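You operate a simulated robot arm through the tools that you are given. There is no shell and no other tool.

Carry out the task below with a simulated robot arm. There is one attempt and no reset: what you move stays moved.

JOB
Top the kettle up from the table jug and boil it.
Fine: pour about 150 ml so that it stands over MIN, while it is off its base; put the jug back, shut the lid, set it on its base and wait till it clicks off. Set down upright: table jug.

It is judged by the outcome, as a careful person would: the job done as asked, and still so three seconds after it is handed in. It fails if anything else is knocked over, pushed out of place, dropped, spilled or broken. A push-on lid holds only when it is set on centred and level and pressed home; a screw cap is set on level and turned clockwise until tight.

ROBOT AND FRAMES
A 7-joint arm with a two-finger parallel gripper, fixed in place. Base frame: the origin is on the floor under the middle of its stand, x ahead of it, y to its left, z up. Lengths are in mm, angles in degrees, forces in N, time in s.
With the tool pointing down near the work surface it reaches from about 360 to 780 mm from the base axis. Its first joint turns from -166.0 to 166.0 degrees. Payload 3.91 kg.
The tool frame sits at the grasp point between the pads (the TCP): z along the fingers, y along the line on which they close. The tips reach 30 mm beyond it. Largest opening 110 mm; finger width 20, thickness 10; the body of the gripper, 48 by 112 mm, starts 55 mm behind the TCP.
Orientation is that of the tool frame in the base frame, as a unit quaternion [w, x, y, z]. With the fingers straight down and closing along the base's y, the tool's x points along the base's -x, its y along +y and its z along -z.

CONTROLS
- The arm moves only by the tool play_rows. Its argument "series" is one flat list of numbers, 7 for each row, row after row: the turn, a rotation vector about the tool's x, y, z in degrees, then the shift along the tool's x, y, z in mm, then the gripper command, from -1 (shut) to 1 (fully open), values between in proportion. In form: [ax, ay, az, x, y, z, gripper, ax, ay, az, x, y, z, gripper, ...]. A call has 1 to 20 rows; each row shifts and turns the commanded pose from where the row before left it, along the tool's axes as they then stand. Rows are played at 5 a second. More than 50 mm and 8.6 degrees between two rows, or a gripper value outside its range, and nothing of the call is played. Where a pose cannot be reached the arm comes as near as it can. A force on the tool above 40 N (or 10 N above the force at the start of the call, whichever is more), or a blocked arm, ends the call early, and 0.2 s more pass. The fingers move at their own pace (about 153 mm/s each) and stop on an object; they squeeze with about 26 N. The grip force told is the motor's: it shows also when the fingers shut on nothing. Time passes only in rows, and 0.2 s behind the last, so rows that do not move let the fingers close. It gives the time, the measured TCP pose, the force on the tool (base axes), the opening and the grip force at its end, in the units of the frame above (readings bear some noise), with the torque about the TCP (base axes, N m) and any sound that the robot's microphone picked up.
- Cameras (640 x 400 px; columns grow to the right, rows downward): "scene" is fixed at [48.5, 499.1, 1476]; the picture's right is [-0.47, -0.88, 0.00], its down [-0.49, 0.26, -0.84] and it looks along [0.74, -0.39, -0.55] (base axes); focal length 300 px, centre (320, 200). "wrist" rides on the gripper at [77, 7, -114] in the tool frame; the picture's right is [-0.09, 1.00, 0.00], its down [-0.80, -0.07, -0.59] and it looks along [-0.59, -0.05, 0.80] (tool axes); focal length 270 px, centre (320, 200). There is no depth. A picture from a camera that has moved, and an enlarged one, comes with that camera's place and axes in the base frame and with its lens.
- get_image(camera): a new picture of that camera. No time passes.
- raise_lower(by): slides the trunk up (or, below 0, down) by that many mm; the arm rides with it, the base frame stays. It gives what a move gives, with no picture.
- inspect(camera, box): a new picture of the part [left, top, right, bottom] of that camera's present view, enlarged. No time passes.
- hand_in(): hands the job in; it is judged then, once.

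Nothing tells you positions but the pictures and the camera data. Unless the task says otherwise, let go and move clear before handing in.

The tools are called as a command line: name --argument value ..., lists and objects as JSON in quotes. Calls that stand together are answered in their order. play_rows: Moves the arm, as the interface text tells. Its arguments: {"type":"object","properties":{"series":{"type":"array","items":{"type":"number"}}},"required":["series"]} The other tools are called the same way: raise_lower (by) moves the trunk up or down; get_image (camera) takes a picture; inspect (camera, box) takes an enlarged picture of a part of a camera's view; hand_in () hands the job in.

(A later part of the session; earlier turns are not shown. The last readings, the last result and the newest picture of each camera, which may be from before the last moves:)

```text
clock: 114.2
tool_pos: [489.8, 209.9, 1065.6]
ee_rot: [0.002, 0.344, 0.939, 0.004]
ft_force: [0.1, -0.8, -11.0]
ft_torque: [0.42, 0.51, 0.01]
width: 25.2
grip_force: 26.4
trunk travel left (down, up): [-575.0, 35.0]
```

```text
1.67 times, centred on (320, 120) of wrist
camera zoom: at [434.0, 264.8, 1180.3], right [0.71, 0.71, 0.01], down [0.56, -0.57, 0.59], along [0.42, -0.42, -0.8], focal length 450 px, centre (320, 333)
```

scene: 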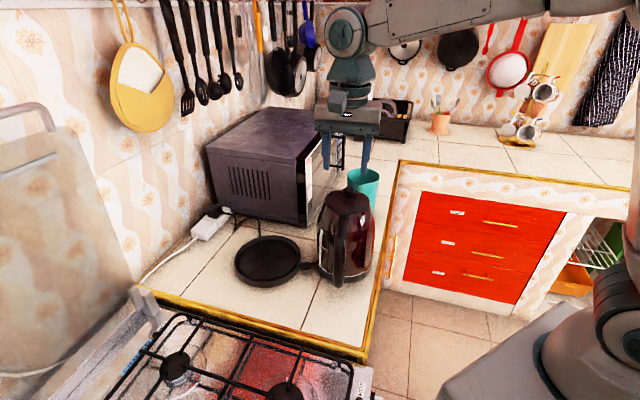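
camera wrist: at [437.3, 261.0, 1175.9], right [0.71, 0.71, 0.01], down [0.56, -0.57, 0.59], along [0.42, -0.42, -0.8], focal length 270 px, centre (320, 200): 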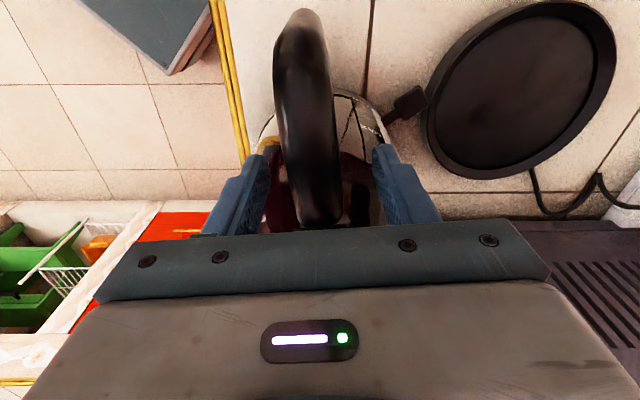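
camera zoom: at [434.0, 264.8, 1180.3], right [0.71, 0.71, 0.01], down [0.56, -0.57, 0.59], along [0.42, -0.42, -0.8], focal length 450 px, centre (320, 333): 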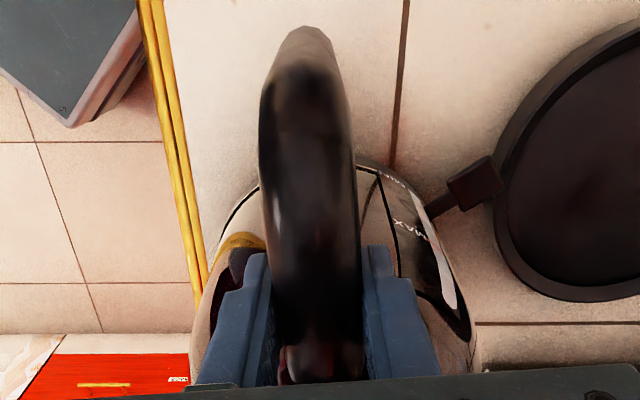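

It lifts (11 N) and the torque holds without slipping. I'll raise it another 35 mm, slowly.

play_rows --series '[0, 0, 0, 0, 0, -6, -1, 0, 0, 0, 0, 0, -8, -1, 0, 0, 0, 0, 0, -10, -1, 0, 0, 0, 0, 0, -12, -1, 0, 0, 0, 0, 0, 0, -1, 0, 0, 0, 0, 0, 0, -1]'

inspect --camera "scene" --box '[290, 150, 400, 300]'

inspect --camera "wrist" --box '[180, 0, 460, 240]'

```text
clock: 115.6
tool_pos: [490.5, 209.6, 1101.7]
ee_rot: [0.0, 0.343, 0.939, 0.004]
ft_force: [-0.3, 0.4, -11.4]
ft_torque: [0.42, 0.49, 0.01]
width: 25.4
grip_force: 26.2
trunk travel left (down, up): [-575.0, 35.0]
```

```text
2.67 times, centred on (345, 225) of scene
camera zoom: at [48.5, 499.1, 1476.0], right [-0.47, -0.88, 0.0], down [-0.49, 0.26, -0.84], along [0.74, -0.39, -0.55], focal length 800 px, centre (253, 133)
```

zoom: 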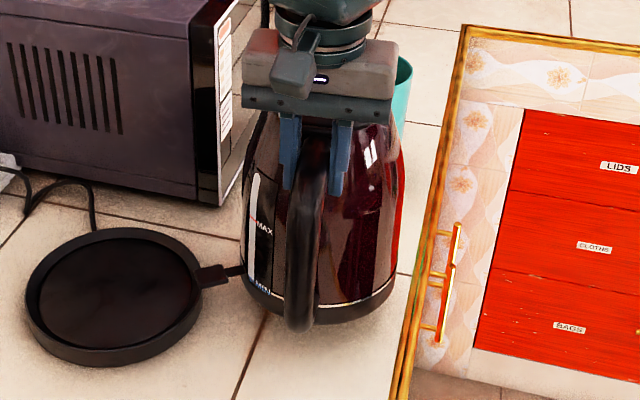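

```text
1.67 times, centred on (320, 120) of wrist
camera zoom: at [434.8, 263.3, 1216.4], right [0.71, 0.71, 0.01], down [0.56, -0.57, 0.59], along [0.42, -0.42, -0.8], focal length 450 px, centre (320, 333)
```

zoom: 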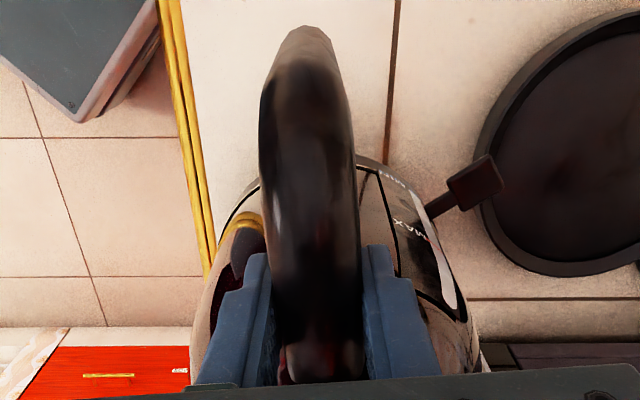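

The kettle hangs level in the grip. I'll raise it a bit more and turn it 60° so its switch lever will face within the arm's reach, then carry it toward the base.

play_rows --series '[0, 0, 0, 0, 0, -10, -1, 0, 0, 0, 0, 0, -10, -1, 0, 0, -6, 0, 0, 0, -1, 0, 0, -6, 0, 0, 0, -1, 0, 0, -6, 0, 0, 0, -1, 0, 0, -6, 0, 0, 0, -1, 0, 0, -6, 0, 0, 0, -1, 0, 0, -6, 0, 0, 0, -1, 0, 0, -6, 0, 0, 0, -1, 0, 0, -6, 0, 0, 0, -1, 0, 0, -6, 0, 0, 0, -1, 0, 0, -6, 0, 0, 0, -1, 0, 0, 0, 0, 0, 0, -1]'

get_image --camera "scene"

get_image --camera "wrist"

```text
clock: 118.4
tool_pos: [488.8, 210.2, 1122.2]
ee_rot: [0.003, -0.174, 0.985, 0.002]
ft_force: [-0.5, -0.6, -10.6]
ft_torque: [-0.2, 0.64, 0.0]
width: 25.2
grip_force: 25.6
trunk travel left (down, up): [-575.0, 35.0]
```

```text
taken
```

scene: 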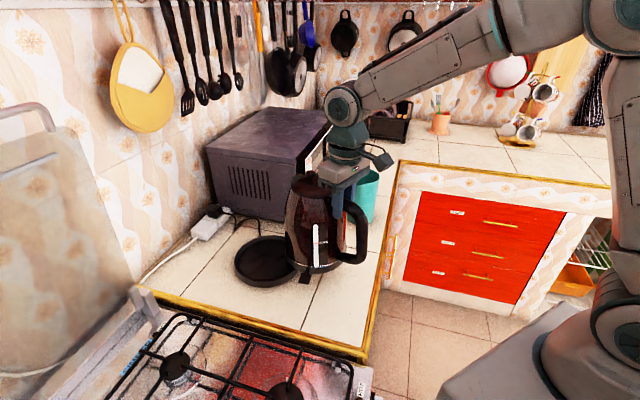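

```text
taken
camera wrist: at [414.0, 189.6, 1235.8], right [-0.26, 0.97, 0.0], down [0.77, 0.2, 0.6], along [0.58, 0.16, -0.8], focal length 270 px, centre (320, 200)
```

wrist: 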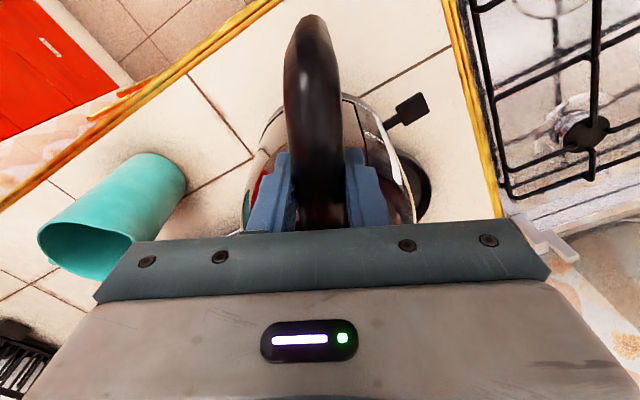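

Turned without any slip. I'll carry it over the base.

play_rows --series '[0, 0, 0, -23.1, 14, 0, -1, 0, 0, 0, -23.1, 14, 0, -1, 0, 0, 0, -23.1, 14, 0, -1, 0, 0, 0, -23.1, 14, 0, -1, 0, 0, 0, -23.1, 14, 0, -1, 0, 0, 0, 0, 0, 0, -1, 0, 0, 0, 0, 0, 0, -1]'

get_image --camera "scene"

inspect --camera "scene" --box '[220, 170, 340, 300]'

get_image --camera "wrist"

```text
clock: 120.0
tool_pos: [575.8, 314.3, 1121.5]
ee_rot: [0.003, -0.173, 0.985, 0.003]
ft_force: [-0.1, -0.3, -11.0]
ft_torque: [-0.16, 0.61, -0.02]
width: 25.3
grip_force: 26.0
trunk travel left (down, up): [-575.0, 35.0]
```

```text
taken
```

scene: 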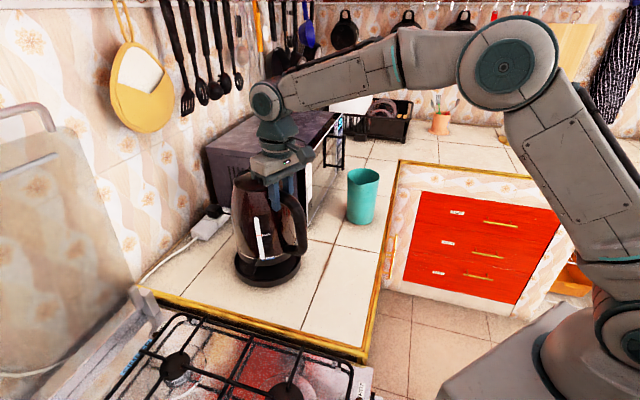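

```text
3.08 times, centred on (280, 235) of scene
camera zoom: at [48.5, 499.1, 1476.0], right [-0.47, -0.88, 0.0], down [-0.49, 0.26, -0.84], along [0.74, -0.39, -0.55], focal length 922 px, centre (443, 92)
```

zoom: 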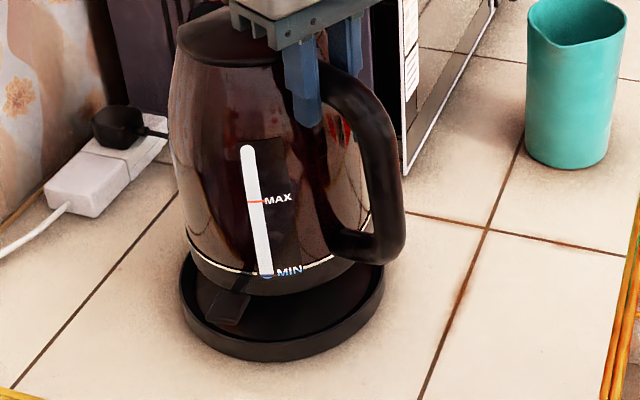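

```text
taken
camera wrist: at [499.4, 294.0, 1237.2], right [-0.26, 0.97, 0.0], down [0.77, 0.2, 0.6], along [0.58, 0.16, -0.8], focal length 270 px, centre (320, 200)
```

wrist: 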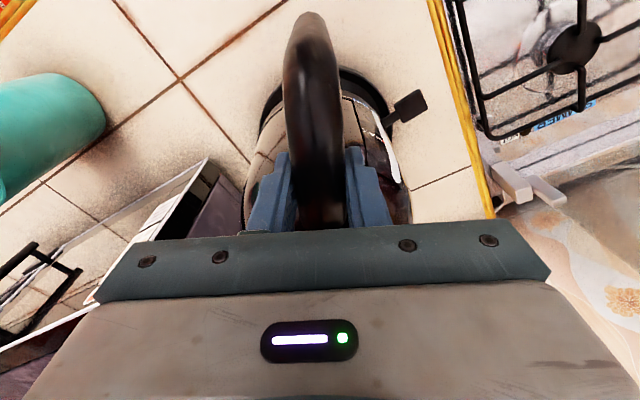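

inspect --camera "scene" --box '[235, 235, 310, 292]'

inspect --camera "wrist" --box '[220, 20, 440, 220]'

```text
7.02 times, centred on (272, 264) of scene
camera zoom: at [48.5, 499.1, 1476.0], right [-0.47, -0.88, 0.0], down [-0.49, 0.26, -0.84], along [0.74, -0.39, -0.55], focal length 2104 px, centre (653, -246)
```

zoom: 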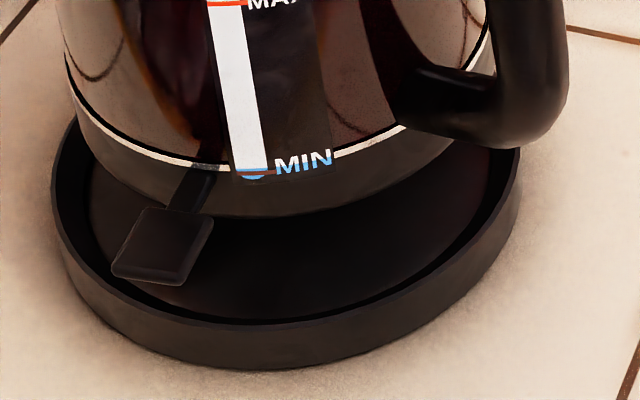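

```text
2.00 times, centred on (330, 120) of wrist
camera zoom: at [499.4, 294.0, 1237.2], right [-0.26, 0.97, 0.0], down [0.77, 0.2, 0.6], along [0.58, 0.16, -0.8], focal length 541 px, centre (300, 360)
```

zoom: 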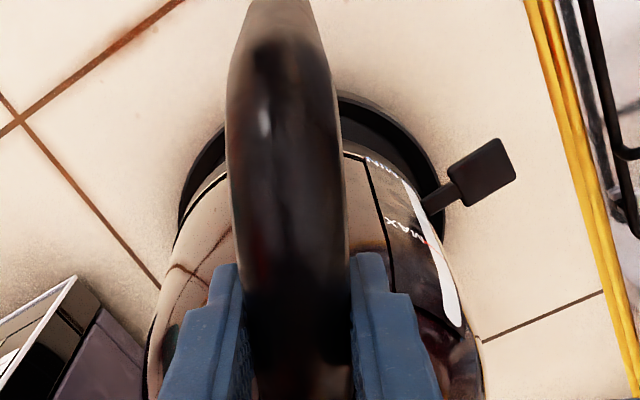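

The kettle is centred over the base within a millimetre or two, and the gauge shows water just over MIN. I'll lower it in stages.

play_rows --series '[0, 0, 0, -0.9, 0.8, 12, -1, 0, 0, 0, 0, 0, 12, -1, 0, 0, 0, 0, 0, 12, -1, 0, 0, 0, 0, 0, 0, -1, 0, 0, 0, 0, 0, 0, -1]'

inspect --camera "scene" --box '[235, 235, 310, 292]'

inspect --camera "wrist" --box '[220, 20, 440, 220]'

```text
clock: 121.2
tool_pos: [574.9, 317.6, 1086.0]
ee_rot: [0.003, -0.173, 0.985, 0.002]
ft_force: [-0.4, 0.4, -10.5]
ft_torque: [-0.22, 0.59, -0.02]
width: 25.2
grip_force: 26.2
trunk travel left (down, up): [-575.0, 35.0]
```

```text
7.02 times, centred on (272, 264) of scene
camera zoom: at [48.5, 499.1, 1476.0], right [-0.47, -0.88, 0.0], down [-0.49, 0.26, -0.84], along [0.74, -0.39, -0.55], focal length 2104 px, centre (653, -246)
```

zoom: 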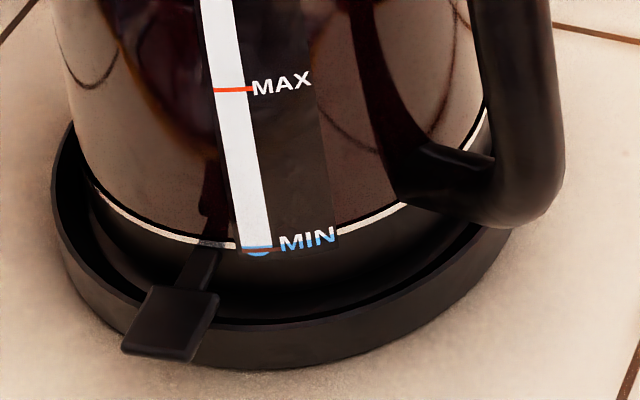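

```text
2.00 times, centred on (330, 120) of wrist
camera zoom: at [500.3, 296.0, 1200.1], right [-0.26, 0.97, 0.0], down [0.77, 0.2, 0.6], along [0.58, 0.16, -0.8], focal length 541 px, centre (300, 360)
```

zoom: 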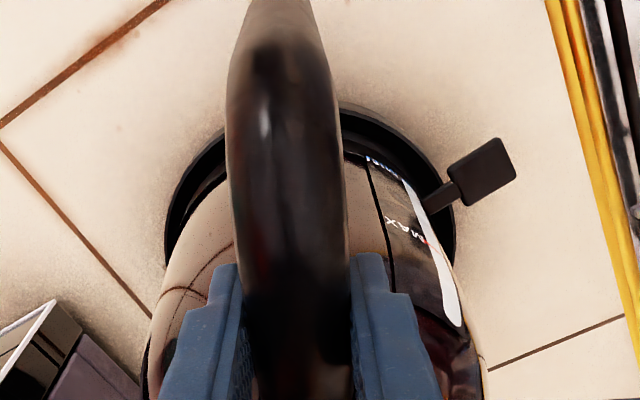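

play_rows --series '[0, 0, 0, 0, 0, 7, -1, 0, 0, 0, 0, 0, 5, -1, 0, 0, 0, 0, 0, 2, -1, 0, 0, 0, 0, 0, 0, -1]'

inspect --camera "scene" --box '[235, 235, 310, 292]'

```text
clock: 122.2
tool_pos: [573.7, 314.6, 1076.6]
ee_rot: [0.006, -0.173, 0.985, 0.003]
ft_force: [-3.9, -6.0, 23.2]
ft_torque: [0.04, -0.1, -0.09]
width: 25.2
grip_force: 26.4
trunk travel left (down, up): [-575.0, 35.0]
```

```text
7.02 times, centred on (272, 264) of scene
camera zoom: at [48.5, 499.1, 1476.0], right [-0.47, -0.88, 0.0], down [-0.49, 0.26, -0.84], along [0.74, -0.39, -0.55], focal length 2104 px, centre (653, -246)
```

zoom: 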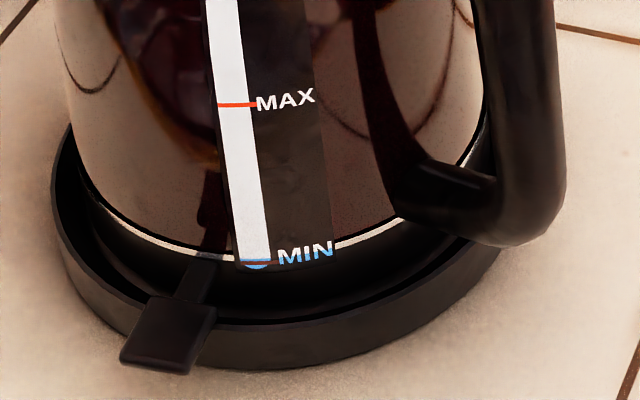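

Contact is made (23 N up). I need to see whether it's seated in the recess or riding on the rim, so I'll look closely.

inspect --camera "scene" --box '[238, 255, 278, 290]'

inspect --camera "scene" --box '[270, 250, 310, 285]'

inspect --camera "wrist" --box '[260, 50, 420, 170]'

```text
11.43 times, centred on (258, 272) of scene
camera zoom: at [48.5, 499.1, 1476.0], right [-0.47, -0.88, 0.0], down [-0.49, 0.26, -0.84], along [0.74, -0.39, -0.55], focal length 3426 px, centre (1029, -629)
```

zoom: 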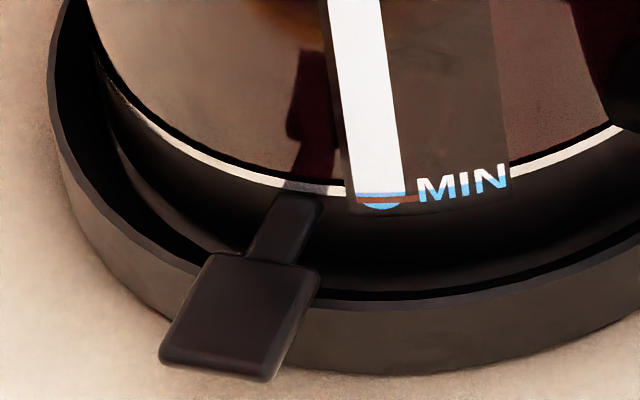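

```text
11.43 times, centred on (290, 268) of scene
camera zoom: at [48.5, 499.1, 1476.0], right [-0.47, -0.88, 0.0], down [-0.49, 0.26, -0.84], along [0.74, -0.39, -0.55], focal length 3426 px, centre (663, -571)
```

zoom: 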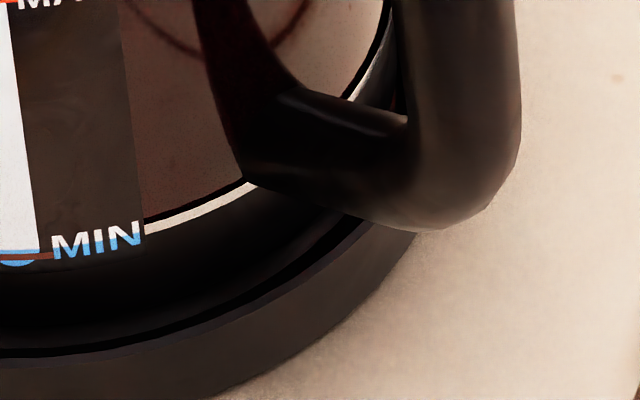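

```text
3.33 times, centred on (340, 110) of wrist
camera zoom: at [497.8, 293.6, 1190.1], right [-0.26, 0.97, 0.01], down [0.77, 0.2, 0.61], along [0.58, 0.16, -0.8], focal length 901 px, centre (253, 500)
```

zoom: 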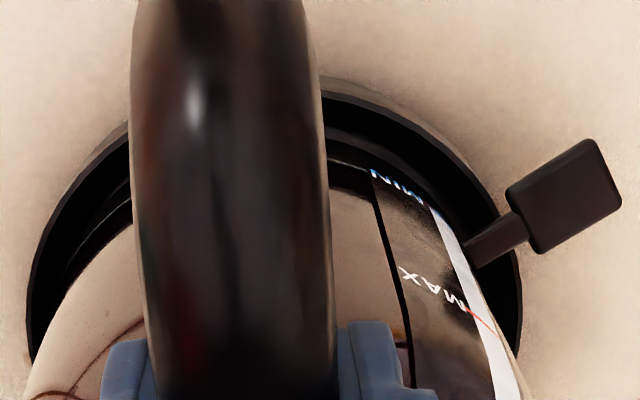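

It appears to be inside the rim, slightly off to one side. I'll lift 2 mm, shift about 2 mm toward the wider gap, and lower again.

play_rows --series '[0, 0, 0, 0, 0, -3, -1, 0, 0, 0, -1.4, 1.6, 0, -1, 0, 0, 0, 0, 0, 0, -1]'

play_rows --series '[0, 0, 0, 0, 0, 1, -1, 0, 0, 0, 0, 0, 0, -1]'

play_rows --series '[0, 0, 0, 0, 0, 1, -1, 0, 0, 0, 0, 0, 0, -1]'

inspect --camera "scene" --box '[235, 240, 310, 292]'

```text
clock: 123.0
tool_pos: [575.2, 316.2, 1076.0]
ee_rot: [0.003, -0.173, 0.985, 0.003]
ft_force: [-5.3, -7.6, 7.9]
ft_torque: [-0.08, -0.12, -0.37]
width: 25.7
grip_force: 25.9
trunk travel left (down, up): [-575.0, 35.0]
```

```text
clock: 123.6
tool_pos: [575.1, 316.8, 1075.6]
ee_rot: [0.004, -0.173, 0.985, 0.002]
ft_force: [-6.3, -7.6, 8.4]
ft_torque: [-0.29, 0.36, -0.38]
width: 25.5
grip_force: 25.8
trunk travel left (down, up): [-575.0, 35.0]
```

```text
clock: 124.2
tool_pos: [573.3, 317.1, 1076.3]
ee_rot: [0.004, -0.173, 0.985, 0.003]
ft_force: [-6.8, -8.7, 12.4]
ft_torque: [-0.2, 0.57, -0.23]
width: 25.4
grip_force: 25.5
trunk travel left (down, up): [-575.0, 35.0]
```

```text
7.69 times, centred on (272, 266) of scene
camera zoom: at [48.5, 499.1, 1476.0], right [-0.47, -0.88, 0.0], down [-0.49, 0.26, -0.84], along [0.74, -0.39, -0.55], focal length 2306 px, centre (685, -308)
```

zoom: 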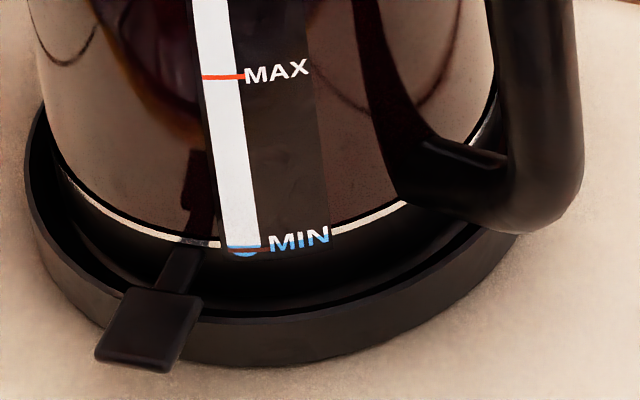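

The base is pushing the kettle sideways, so I'll follow the force: unload a bit, shift about 3 mm the other way, and lower again.

play_rows --series '[0, 0, 0, 0, 0, -4, -1, 0, 0, 0, 2.6, -1.6, 0, -1, 0, 0, 0, 0, 0, 0, -1]'

play_rows --series '[0, 0, 0, 0, 0, 2, -1, 0, 0, 0, 0, 0, 0, -1]'

play_rows --series '[0, 0, 0, 0, 0, 2, -1, 0, 0, 0, 0, 0, 0, -1]'

inspect --camera "scene" --box '[235, 240, 310, 292]'

```text
clock: 125.0
tool_pos: [574.7, 316.8, 1076.4]
ee_rot: [0.003, -0.173, 0.985, 0.002]
ft_force: [1.5, 0.7, -7.6]
ft_torque: [0.19, -0.09, 0.09]
width: 25.3
grip_force: 26.0
trunk travel left (down, up): [-575.0, 35.0]
```

```text
clock: 125.6
tool_pos: [574.4, 315.5, 1075.3]
ee_rot: [0.004, -0.173, 0.985, 0.002]
ft_force: [-0.4, 2.6, -2.0]
ft_torque: [0.12, -0.34, 0.22]
width: 25.3
grip_force: 25.9
trunk travel left (down, up): [-575.0, 35.0]
```

```text
clock: 126.2
tool_pos: [573.7, 315.4, 1076.4]
ee_rot: [0.004, -0.172, 0.985, 0.002]
ft_force: [0.5, 2.4, 10.2]
ft_torque: [0.05, 0.11, 0.0]
width: 25.2
grip_force: 26.3
trunk travel left (down, up): [-575.0, 35.0]
```

```text
7.69 times, centred on (272, 266) of scene
camera zoom: at [48.5, 499.1, 1476.0], right [-0.47, -0.88, 0.0], down [-0.49, 0.26, -0.84], along [0.74, -0.39, -0.55], focal length 2306 px, centre (685, -308)
```

zoom: 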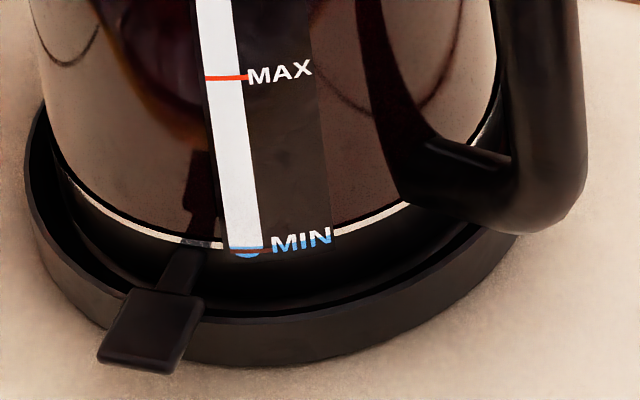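

Sideways force is now nearly gone and the kettle sits at a fixed height about 15 mm above the worktop, consistent with resting on the base. I'll relax the pressure and open the fingers.

play_rows --series '[0, 0, 0, 0, 0, -1.2, -1, 0, 0, 0, 0, 0, 0, -1]'

play_rows --series '[0, 0, 0, 0, 0, 0, -0.3, 0, 0, 0, 0, 0, 0, 0.1, 0, 0, 0, 0, 0, 0, 0.1]'

inspect --camera "scene" --box '[220, 160, 330, 300]'

inspect --camera "wrist" --box '[220, 20, 440, 220]'

```text
clock: 126.8
tool_pos: [573.6, 315.3, 1076.7]
ee_rot: [0.004, -0.174, 0.985, 0.002]
ft_force: [0.5, 2.3, 6.1]
ft_torque: [0.29, -0.71, 0.02]
width: 25.2
grip_force: 25.8
trunk travel left (down, up): [-575.0, 35.0]
```

```text
clock: 127.6
tool_pos: [574.7, 315.3, 1075.5]
ee_rot: [0.003, -0.172, 0.985, 0.003]
ft_force: [-0.4, 0.1, -1.0]
ft_torque: [0.01, 0.0, 0.0]
width: 60.4
grip_force: 0.0
trunk travel left (down, up): [-575.0, 35.0]
```

```text
2.86 times, centred on (275, 230) of scene
camera zoom: at [48.5, 499.1, 1476.0], right [-0.47, -0.88, 0.0], down [-0.49, 0.26, -0.84], along [0.74, -0.39, -0.55], focal length 857 px, centre (449, 114)
```

zoom: 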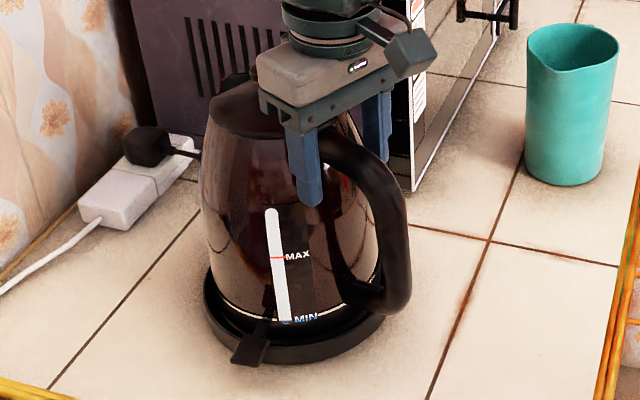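

```text
2.00 times, centred on (330, 120) of wrist
camera zoom: at [498.6, 294.5, 1189.7], right [-0.26, 0.97, 0.0], down [0.77, 0.2, 0.6], along [0.58, 0.16, -0.8], focal length 541 px, centre (300, 360)
```

zoom: 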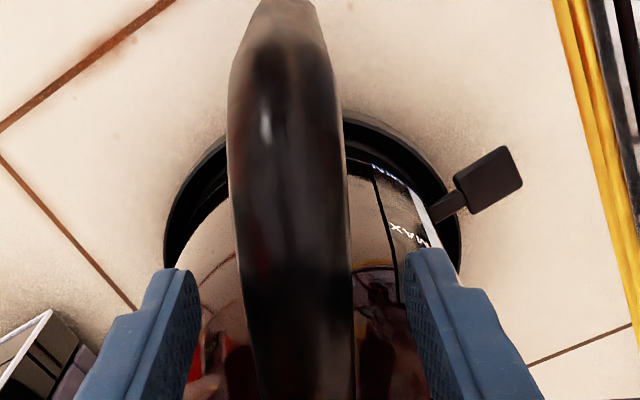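

Released; the kettle stays upright on the base. I'll lift straight out and inspect the seating.

play_rows --series '[0, 0, 0, 0, 0, -20, 0.1, 0, 0, 0, 0, 0, -40, 0.1, 0, 0, 0, 0, 0, -40, 0.1, 0, 0, 0, 0, 0, 0, 0.1]'

inspect --camera "scene" --box '[235, 240, 310, 292]'

inspect --camera "scene" --box '[220, 160, 330, 300]'

get_image --camera "wrist"

```text
clock: 128.6
tool_pos: [574.0, 314.5, 1173.3]
ee_rot: [0.006, -0.173, 0.985, 0.002]
ft_force: [-0.4, 0.2, 0.2]
ft_torque: [-0.01, 0.02, 0.02]
width: 60.5
grip_force: 0.1
trunk travel left (down, up): [-575.0, 35.0]
```

```text
7.69 times, centred on (272, 266) of scene
camera zoom: at [48.5, 499.1, 1476.0], right [-0.47, -0.88, 0.0], down [-0.49, 0.26, -0.84], along [0.74, -0.39, -0.55], focal length 2306 px, centre (685, -308)
```

zoom: 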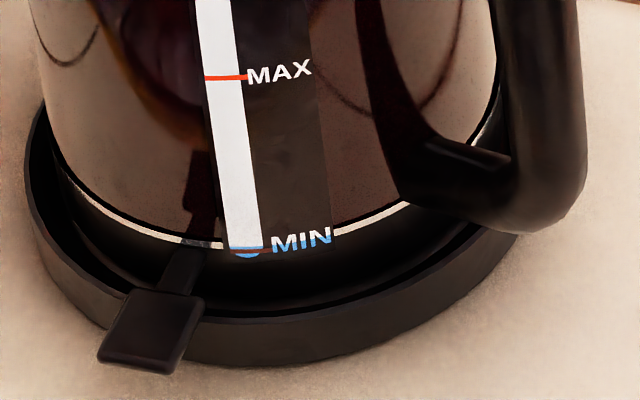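

```text
2.86 times, centred on (275, 230) of scene
camera zoom: at [48.5, 499.1, 1476.0], right [-0.47, -0.88, 0.0], down [-0.49, 0.26, -0.84], along [0.74, -0.39, -0.55], focal length 857 px, centre (449, 114)
```

zoom: 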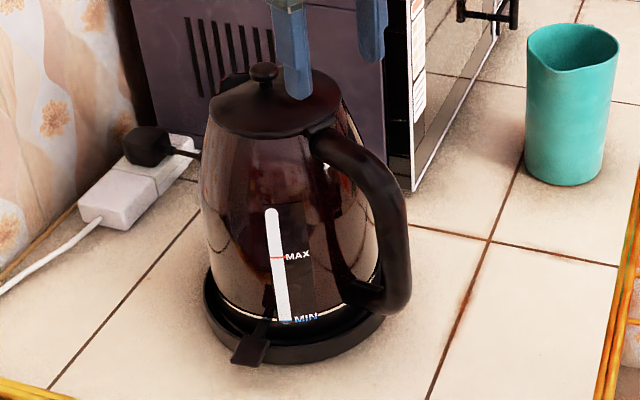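

```text
taken
camera wrist: at [498.2, 293.8, 1288.3], right [-0.26, 0.97, 0.0], down [0.77, 0.2, 0.6], along [0.58, 0.16, -0.8], focal length 270 px, centre (320, 200)
```

wrist: 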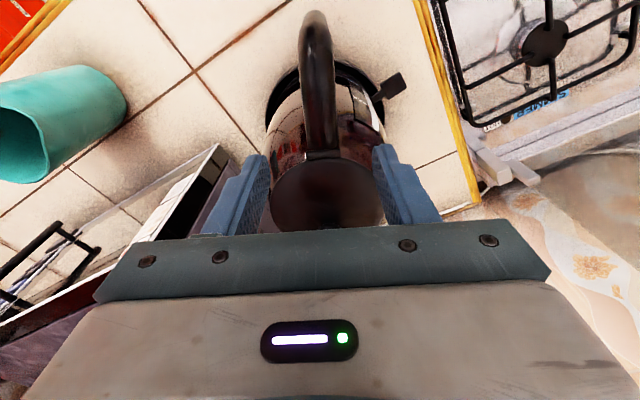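

The kettle sits level on the base with the gauge just over MIN. Next is the switch lever, near (565, 415, 905). I'll close the fingers, turn the tool and hover above the paddle.

play_rows --series '[0, 0, 0, 0, 0, -20, -1, 0, 0, 7.75, 0, 0, 0, -1, 0, 0, 7.75, 0, 0, 0, -1, 0, 0, 7.75, 0, 0, 0, -1, 0, 0, 7.75, 0, 0, 0, -1, 0, 0, 7.75, 0, 0, 0, -1, 0, 0, 7.75, 0, 0, 0, -1, 0, 0, 7.75, 0, 0, 0, -1, 0, 0, 7.75, 0, 0, 0, -1, 0, 0, 0, 24.8, 22.8, 0, -1, 0, 0, 0, 24.8, 22.8, 0, -1, 0, 0, 0, 24.8, 22.8, 0, -1, 0, 0, 0, 0, 0, 0, -1]'

get_image --camera "wrist"

get_image --camera "scene"

```text
clock: 131.4
tool_pos: [563.1, 414.9, 1195.1]
ee_rot: [0.002, 0.359, 0.933, 0.003]
ft_force: [0.1, -0.2, -0.7]
ft_torque: [-0.01, 0.03, -0.02]
width: 0.0
grip_force: 26.0
trunk travel left (down, up): [-575.0, 35.0]
```

```text
taken
camera wrist: at [510.5, 470.9, 1311.2], right [0.73, 0.68, 0.01], down [0.54, -0.59, 0.59], along [0.41, -0.43, -0.8], focal length 270 px, centre (320, 200)
```

wrist: 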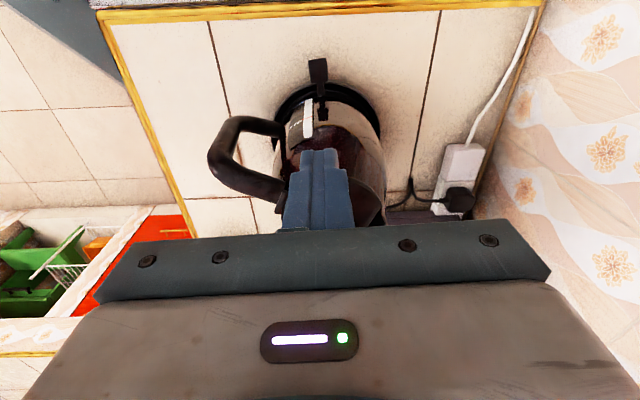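

```text
taken
```

scene: 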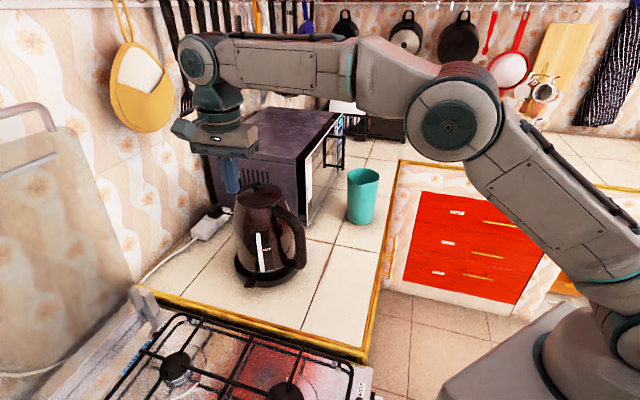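

inspect --camera "wrist" --box '[220, 40, 420, 170]'

```text
3.08 times, centred on (320, 105) of wrist
camera zoom: at [510.5, 470.9, 1311.2], right [0.73, 0.68, 0.01], down [0.54, -0.59, 0.59], along [0.41, -0.43, -0.8], focal length 832 px, centre (320, 492)
```

zoom: 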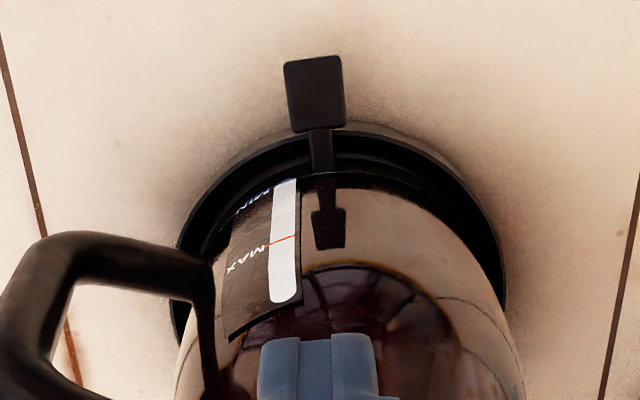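

The fingertips are directly above the paddle. I'll descend close to it.

play_rows --series '[0, 0, 0, 0, 0, 45, -1, 0, 0, 0, 0, 0, 45, -1, 0, 0, 0, 0, 0, 45, -1, 0, 0, 0, 0, 0, 45, -1, 0, 0, 0, 0, 0, 40, -1, 0, 0, 0, 0, 0, 15, -1, 0, 0, 0, 0, 0, 0, -1]'

inspect --camera "scene" --box '[220, 190, 320, 300]'

get_image --camera "wrist"

```text
clock: 133.0
tool_pos: [562.5, 419.1, 960.8]
ee_rot: [0.003, 0.358, 0.934, 0.003]
ft_force: [-6.0, 4.7, 4.0]
ft_torque: [-0.47, -0.52, 0.18]
width: 0.0
grip_force: 25.9
trunk travel left (down, up): [-575.0, 35.0]
```

```text
3.64 times, centred on (270, 245) of scene
camera zoom: at [48.5, 499.1, 1476.0], right [-0.47, -0.88, 0.0], down [-0.49, 0.26, -0.84], along [0.74, -0.39, -0.55], focal length 1090 px, centre (502, 36)
```

zoom: 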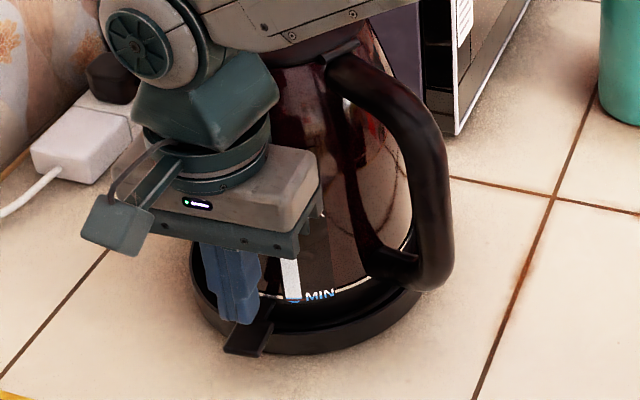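

```text
taken
camera wrist: at [509.0, 473.3, 1077.4], right [0.73, 0.68, 0.01], down [0.54, -0.59, 0.59], along [0.41, -0.43, -0.8], focal length 270 px, centre (320, 200)
```

wrist: 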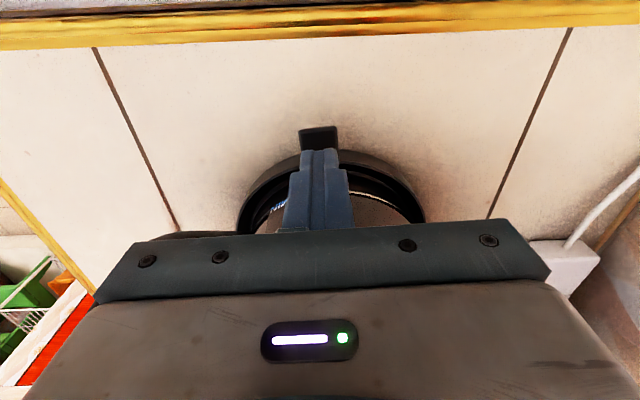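

The gripper body touched the kettle's side above the lever (about 7 N), so I'll back up straight away and check that the kettle hasn't moved.

play_rows --series '[0, 0, 0, 6, 0, -10, -1, 0, 0, 0, 10, 0, -30, -1, 0, 0, 0, 0, 0, -40, -1, 0, 0, 0, 0, 0, -40, -1, 0, 0, 0, 0, 0, 0, -1]'

inspect --camera "scene" --box '[220, 190, 320, 300]'

inspect --camera "scene" --box '[235, 240, 310, 292]'

get_image --camera "wrist"

```text
clock: 134.2
tool_pos: [551.0, 427.2, 1080.8]
ee_rot: [0.003, 0.359, 0.933, 0.003]
ft_force: [-0.4, -0.2, 0.1]
ft_torque: [-0.02, -0.07, 0.02]
width: 0.0
grip_force: 26.1
trunk travel left (down, up): [-575.0, 35.0]
```

```text
3.64 times, centred on (270, 245) of scene
camera zoom: at [48.5, 499.1, 1476.0], right [-0.47, -0.88, 0.0], down [-0.49, 0.26, -0.84], along [0.74, -0.39, -0.55], focal length 1090 px, centre (502, 36)
```

zoom: 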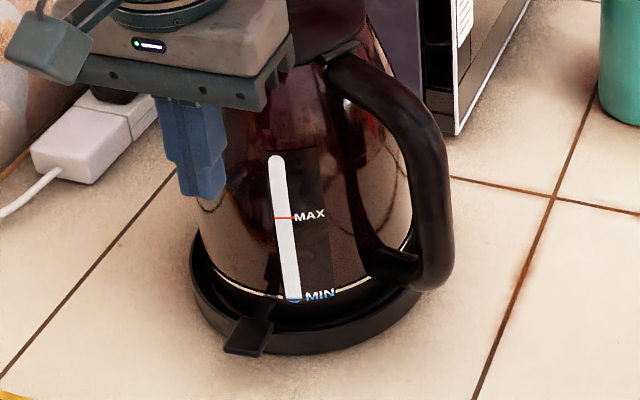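

```text
7.69 times, centred on (272, 266) of scene
camera zoom: at [48.5, 499.1, 1476.0], right [-0.47, -0.88, 0.0], down [-0.49, 0.26, -0.84], along [0.74, -0.39, -0.55], focal length 2306 px, centre (685, -308)
```

zoom: 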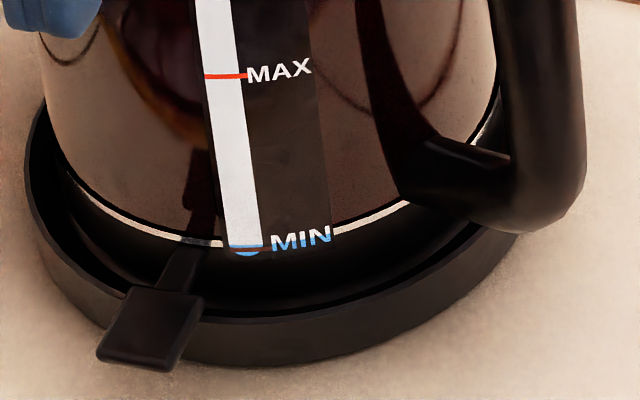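

```text
taken
camera wrist: at [497.7, 482.5, 1195.9], right [0.73, 0.68, 0.01], down [0.54, -0.59, 0.59], along [0.41, -0.43, -0.8], focal length 270 px, centre (320, 200)
```

wrist: 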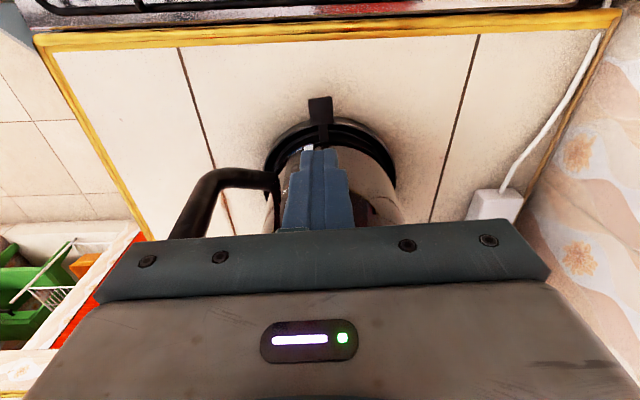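

The kettle hasn't moved. I'll approach the lever with the tool tilted 25° away from the kettle so the gripper body stays clear.

play_rows --series '[0, -6.25, 0, 0, 0, 0, -1, 0, -6.25, 0, 0, 0, 0, -1, 0, -6.25, 0, 0, 0, 0, -1, 0, -6.25, 0, 0, 0, 0, -1, 0, 0, 0, 0, 0, 0, -1]'

play_rows --series '[0, 0, 0, 10.4, -0.2, 31, -1, 0, 0, 0, 10.4, -0.2, 31, -1, 0, 0, 0, 10.4, -0.2, 31, -1, 0, 0, 0, 10.4, -0.2, 31, -1, 0, 0, 0, 0, 0, 0, -1]'

inspect --camera "scene" --box '[210, 180, 320, 300]'

get_image --camera "wrist"

```text
clock: 135.4
tool_pos: [552.0, 427.2, 1080.5]
ee_rot: [0.205, 0.351, 0.911, -0.074]
ft_force: [-0.3, 0.0, 0.1]
ft_torque: [0.04, -0.01, -0.03]
width: 0.1
grip_force: 26.0
trunk travel left (down, up): [-575.0, 35.0]
```

```text
clock: 136.6
tool_pos: [562.5, 417.6, 950.3]
ee_rot: [0.205, 0.351, 0.911, -0.073]
ft_force: [0.3, -0.6, 0.7]
ft_torque: [0.01, -0.02, -0.04]
width: 0.0
grip_force: 25.8
trunk travel left (down, up): [-575.0, 35.0]
```

```text
3.33 times, centred on (265, 240) of scene
camera zoom: at [48.5, 499.1, 1476.0], right [-0.47, -0.88, 0.0], down [-0.49, 0.26, -0.84], along [0.74, -0.39, -0.55], focal length 999 px, centre (503, 67)
```

zoom: 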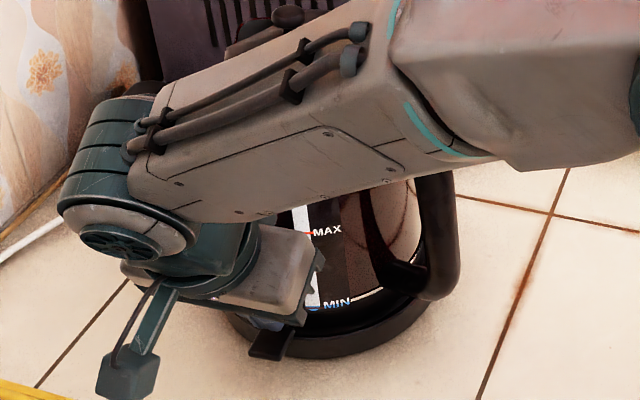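

```text
taken
camera wrist: at [479.5, 501.4, 1021.6], right [0.73, 0.69, 0.05], down [0.3, -0.38, 0.88], along [0.62, -0.62, -0.48], focal length 270 px, centre (320, 200)
```

wrist: 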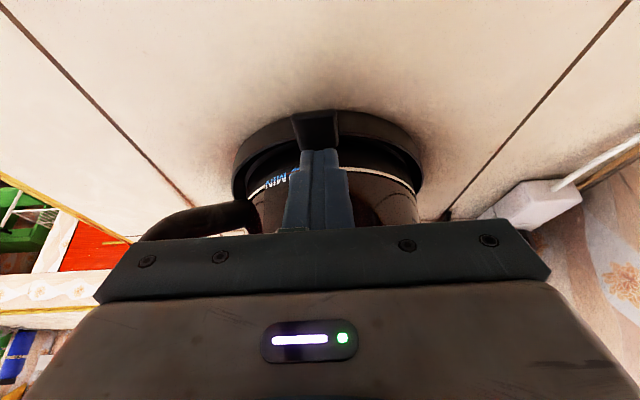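

get_image --camera "scene"

inspect --camera "wrist" --box '[230, 90, 430, 240]'

```text
taken
```

scene: 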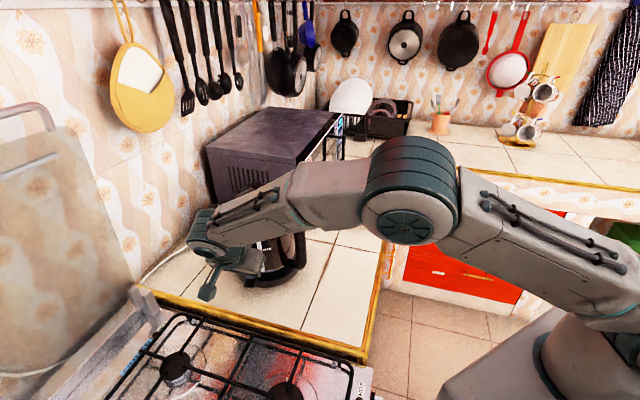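

```text
2.67 times, centred on (330, 165) of wrist
camera zoom: at [479.5, 501.4, 1021.6], right [0.73, 0.69, 0.05], down [0.3, -0.38, 0.88], along [0.62, -0.62, -0.48], focal length 721 px, centre (293, 293)
```

zoom: 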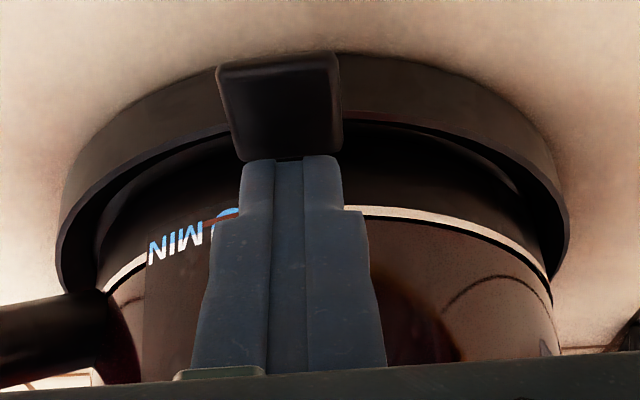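

The arm is clear of the kettle and the fingertip edge is about 14 mm above the paddle. I'll press down in small steps and listen for the click.

play_rows --series '[0, 0, 0, 1.27, 0, 2.72, -1, 0, 0, 0, 1.27, 0, 2.72, -1, 0, 0, 0, 1.27, 0, 2.72, -1, 0, 0, 0, 0, 0, 0, -1]'

play_rows --series '[0, 0, 0, 0.85, 0, 1.81, -1, 0, 0, 0, 0, 0, 0, -1]'

play_rows --series '[0, 0, 0, 0.85, 0, 1.81, -1, 0, 0, 0, 0, 0, 0, -1]'

```text
clock: 137.6
tool_pos: [562.5, 417.9, 941.4]
ee_rot: [0.205, 0.35, 0.911, -0.074]
ft_force: [0.7, 0.1, -0.4]
ft_torque: [-0.02, -0.01, -0.01]
width: 0.0
grip_force: 25.8
trunk travel left (down, up): [-575.0, 35.0]
```

```text
clock: 138.2
tool_pos: [564.0, 418.0, 939.2]
ee_rot: [0.204, 0.352, 0.911, -0.075]
ft_force: [-0.4, 0.3, 0.3]
ft_torque: [-0.02, -0.01, -0.04]
width: 0.0
grip_force: 25.9
trunk travel left (down, up): [-575.0, 35.0]
```

```text
clock: 138.8
tool_pos: [563.7, 417.7, 937.3]
ee_rot: [0.204, 0.351, 0.911, -0.074]
ft_force: [-0.4, -1.1, 0.0]
ft_torque: [0.01, 0.0, 0.03]
width: 0.1
grip_force: 25.9
trunk travel left (down, up): [-575.0, 35.0]
```

play_rows --series '[0, 0, 0, 0.85, 0, 1.81, -1, 0, 0, 0, 0, 0, 0, -1]'

play_rows --series '[0, 0, 0, 0.85, 0, 1.81, -1, 0, 0, 0, 0, 0, 0, -1]'

inspect --camera "wrist" --box '[230, 90, 430, 240]'

inspect --camera "scene" --box '[230, 240, 300, 295]'

```text
clock: 139.4
tool_pos: [562.7, 417.5, 934.6]
ee_rot: [0.204, 0.351, 0.911, -0.075]
ft_force: [-0.4, 0.3, 0.3]
ft_torque: [-0.02, 0.02, 0.0]
width: 0.0
grip_force: 25.7
trunk travel left (down, up): [-575.0, 35.0]
heard: click
```

```text
clock: 140.0
tool_pos: [562.9, 417.0, 935.1]
ee_rot: [0.204, 0.351, 0.911, -0.075]
ft_force: [-0.5, 0.9, 0.0]
ft_torque: [0.0, 0.01, 0.0]
width: 0.1
grip_force: 26.1
trunk travel left (down, up): [-575.0, 35.0]
```

```text
2.67 times, centred on (330, 165) of wrist
camera zoom: at [479.5, 500.7, 1005.9], right [0.73, 0.69, 0.05], down [0.3, -0.38, 0.88], along [0.62, -0.62, -0.48], focal length 721 px, centre (293, 293)
```

zoom: 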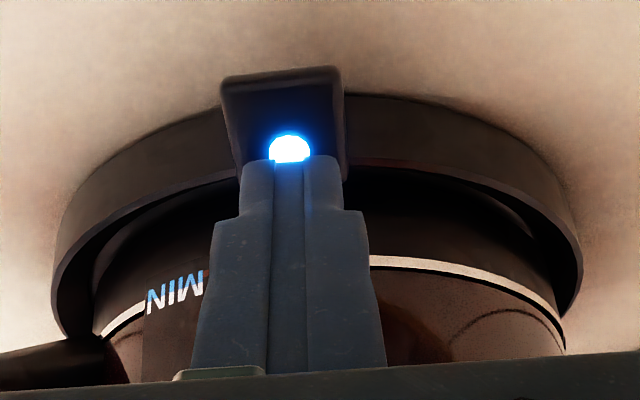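

```text
7.27 times, centred on (265, 268) of scene
camera zoom: at [48.5, 499.1, 1476.0], right [-0.47, -0.88, 0.0], down [-0.49, 0.26, -0.84], along [0.74, -0.39, -0.55], focal length 2180 px, centre (720, -291)
```

zoom: 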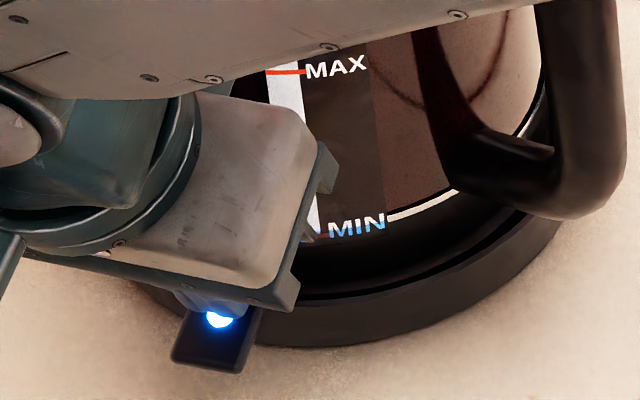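

Click heard and the blue light is on, so the kettle is seated and heating. I'll back away and wait for it to click off.

play_rows --series '[0, 0, 0, -16.9, 0, -36.2, -1, 0, 0, 0, -16.9, 0, -36.2, -1, 0, 0, 0, -16.9, 0, -36.2, -1, 0, 0, 0, -16.9, 0, -36.2, -1, 0, 0, 0, -16.9, 0, -36.2, -1, 0, 0, 0, -16.9, 0, -36.2, -1, 0, 0, 0, 0, 0, 0, -1]'

get_image --camera "scene"

inspect --camera "scene" --box '[210, 160, 320, 300]'

```text
clock: 141.6
tool_pos: [563.0, 416.9, 1171.6]
ee_rot: [0.205, 0.35, 0.911, -0.074]
ft_force: [0.2, 0.7, 0.6]
ft_torque: [0.02, -0.01, 0.03]
width: 0.0
grip_force: 25.6
trunk travel left (down, up): [-575.0, 35.0]
```

```text
taken
```

scene: 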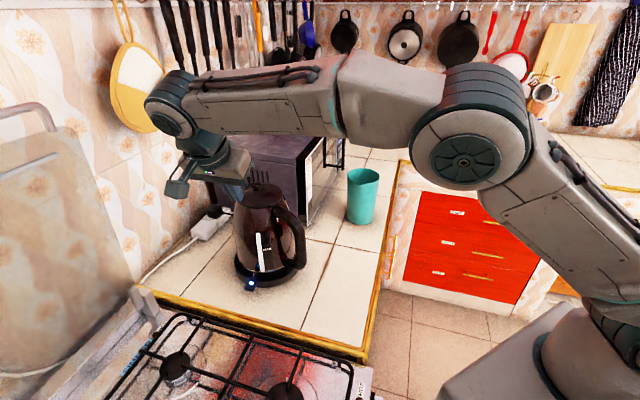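

```text
2.86 times, centred on (265, 230) of scene
camera zoom: at [48.5, 499.1, 1476.0], right [-0.47, -0.88, 0.0], down [-0.49, 0.26, -0.84], along [0.74, -0.39, -0.55], focal length 857 px, centre (477, 114)
```

zoom: 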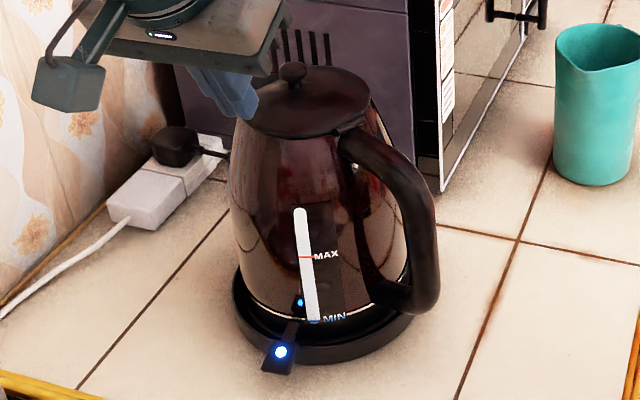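

play_rows --series '[0, 0, 0, 13.8, -20, -23, -1, 0, 0, 0, 13.8, -20, -23, -1, 0, 0, 0, 13.8, -20, -23, -1, 0, 0, 0, 13.8, -20, -23, -1, 0, 0, 0, 0, 0, 0, -1, 0, 0, 0, 0, 0, 0, -1, 0, 0, 0, 0, 0, 0, -1, 0, 0, 0, 0, 0, 0, -1, 0, 0, 0, 0, 0, 0, -1, 0, 0, 0, 0, 0, 0, -1, 0, 0, 0, 0, 0, 0, -1, 0, 0, 0, 0, 0, 0, -1, 0, 0, 0, 0, 0, 0, -1, 0, 0, 0, 0, 0, 0, -1, 0, 0, 0, 0, 0, 0, -1, 0, 0, 0, 0, 0, 0, -1, 0, 0, 0, 0, 0, 0, -1, 0, 0, 0, 0, 0, 0, -1, 0, 0, 0, 0, 0, 0, -1, 0, 0, 0, 0, 0, 0, -1]'

get_image --camera "scene"

```text
clock: 145.8
tool_pos: [443.3, 413.7, 1234.4]
ee_rot: [0.205, 0.352, 0.91, -0.075]
ft_force: [-0.1, -0.3, 0.4]
ft_torque: [-0.01, 0.01, 0.01]
width: 0.1
grip_force: 26.7
trunk travel left (down, up): [-575.0, 35.0]
```

```text
taken
```

scene: 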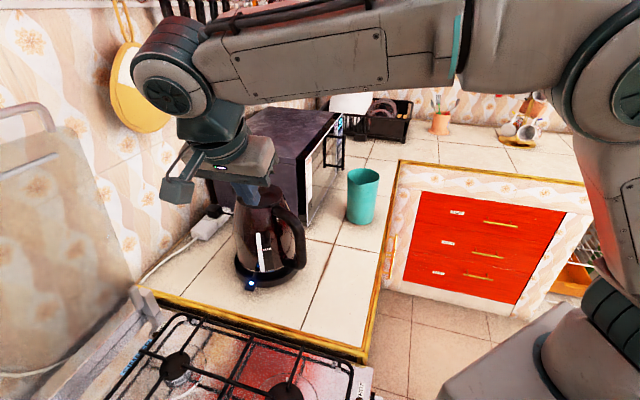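

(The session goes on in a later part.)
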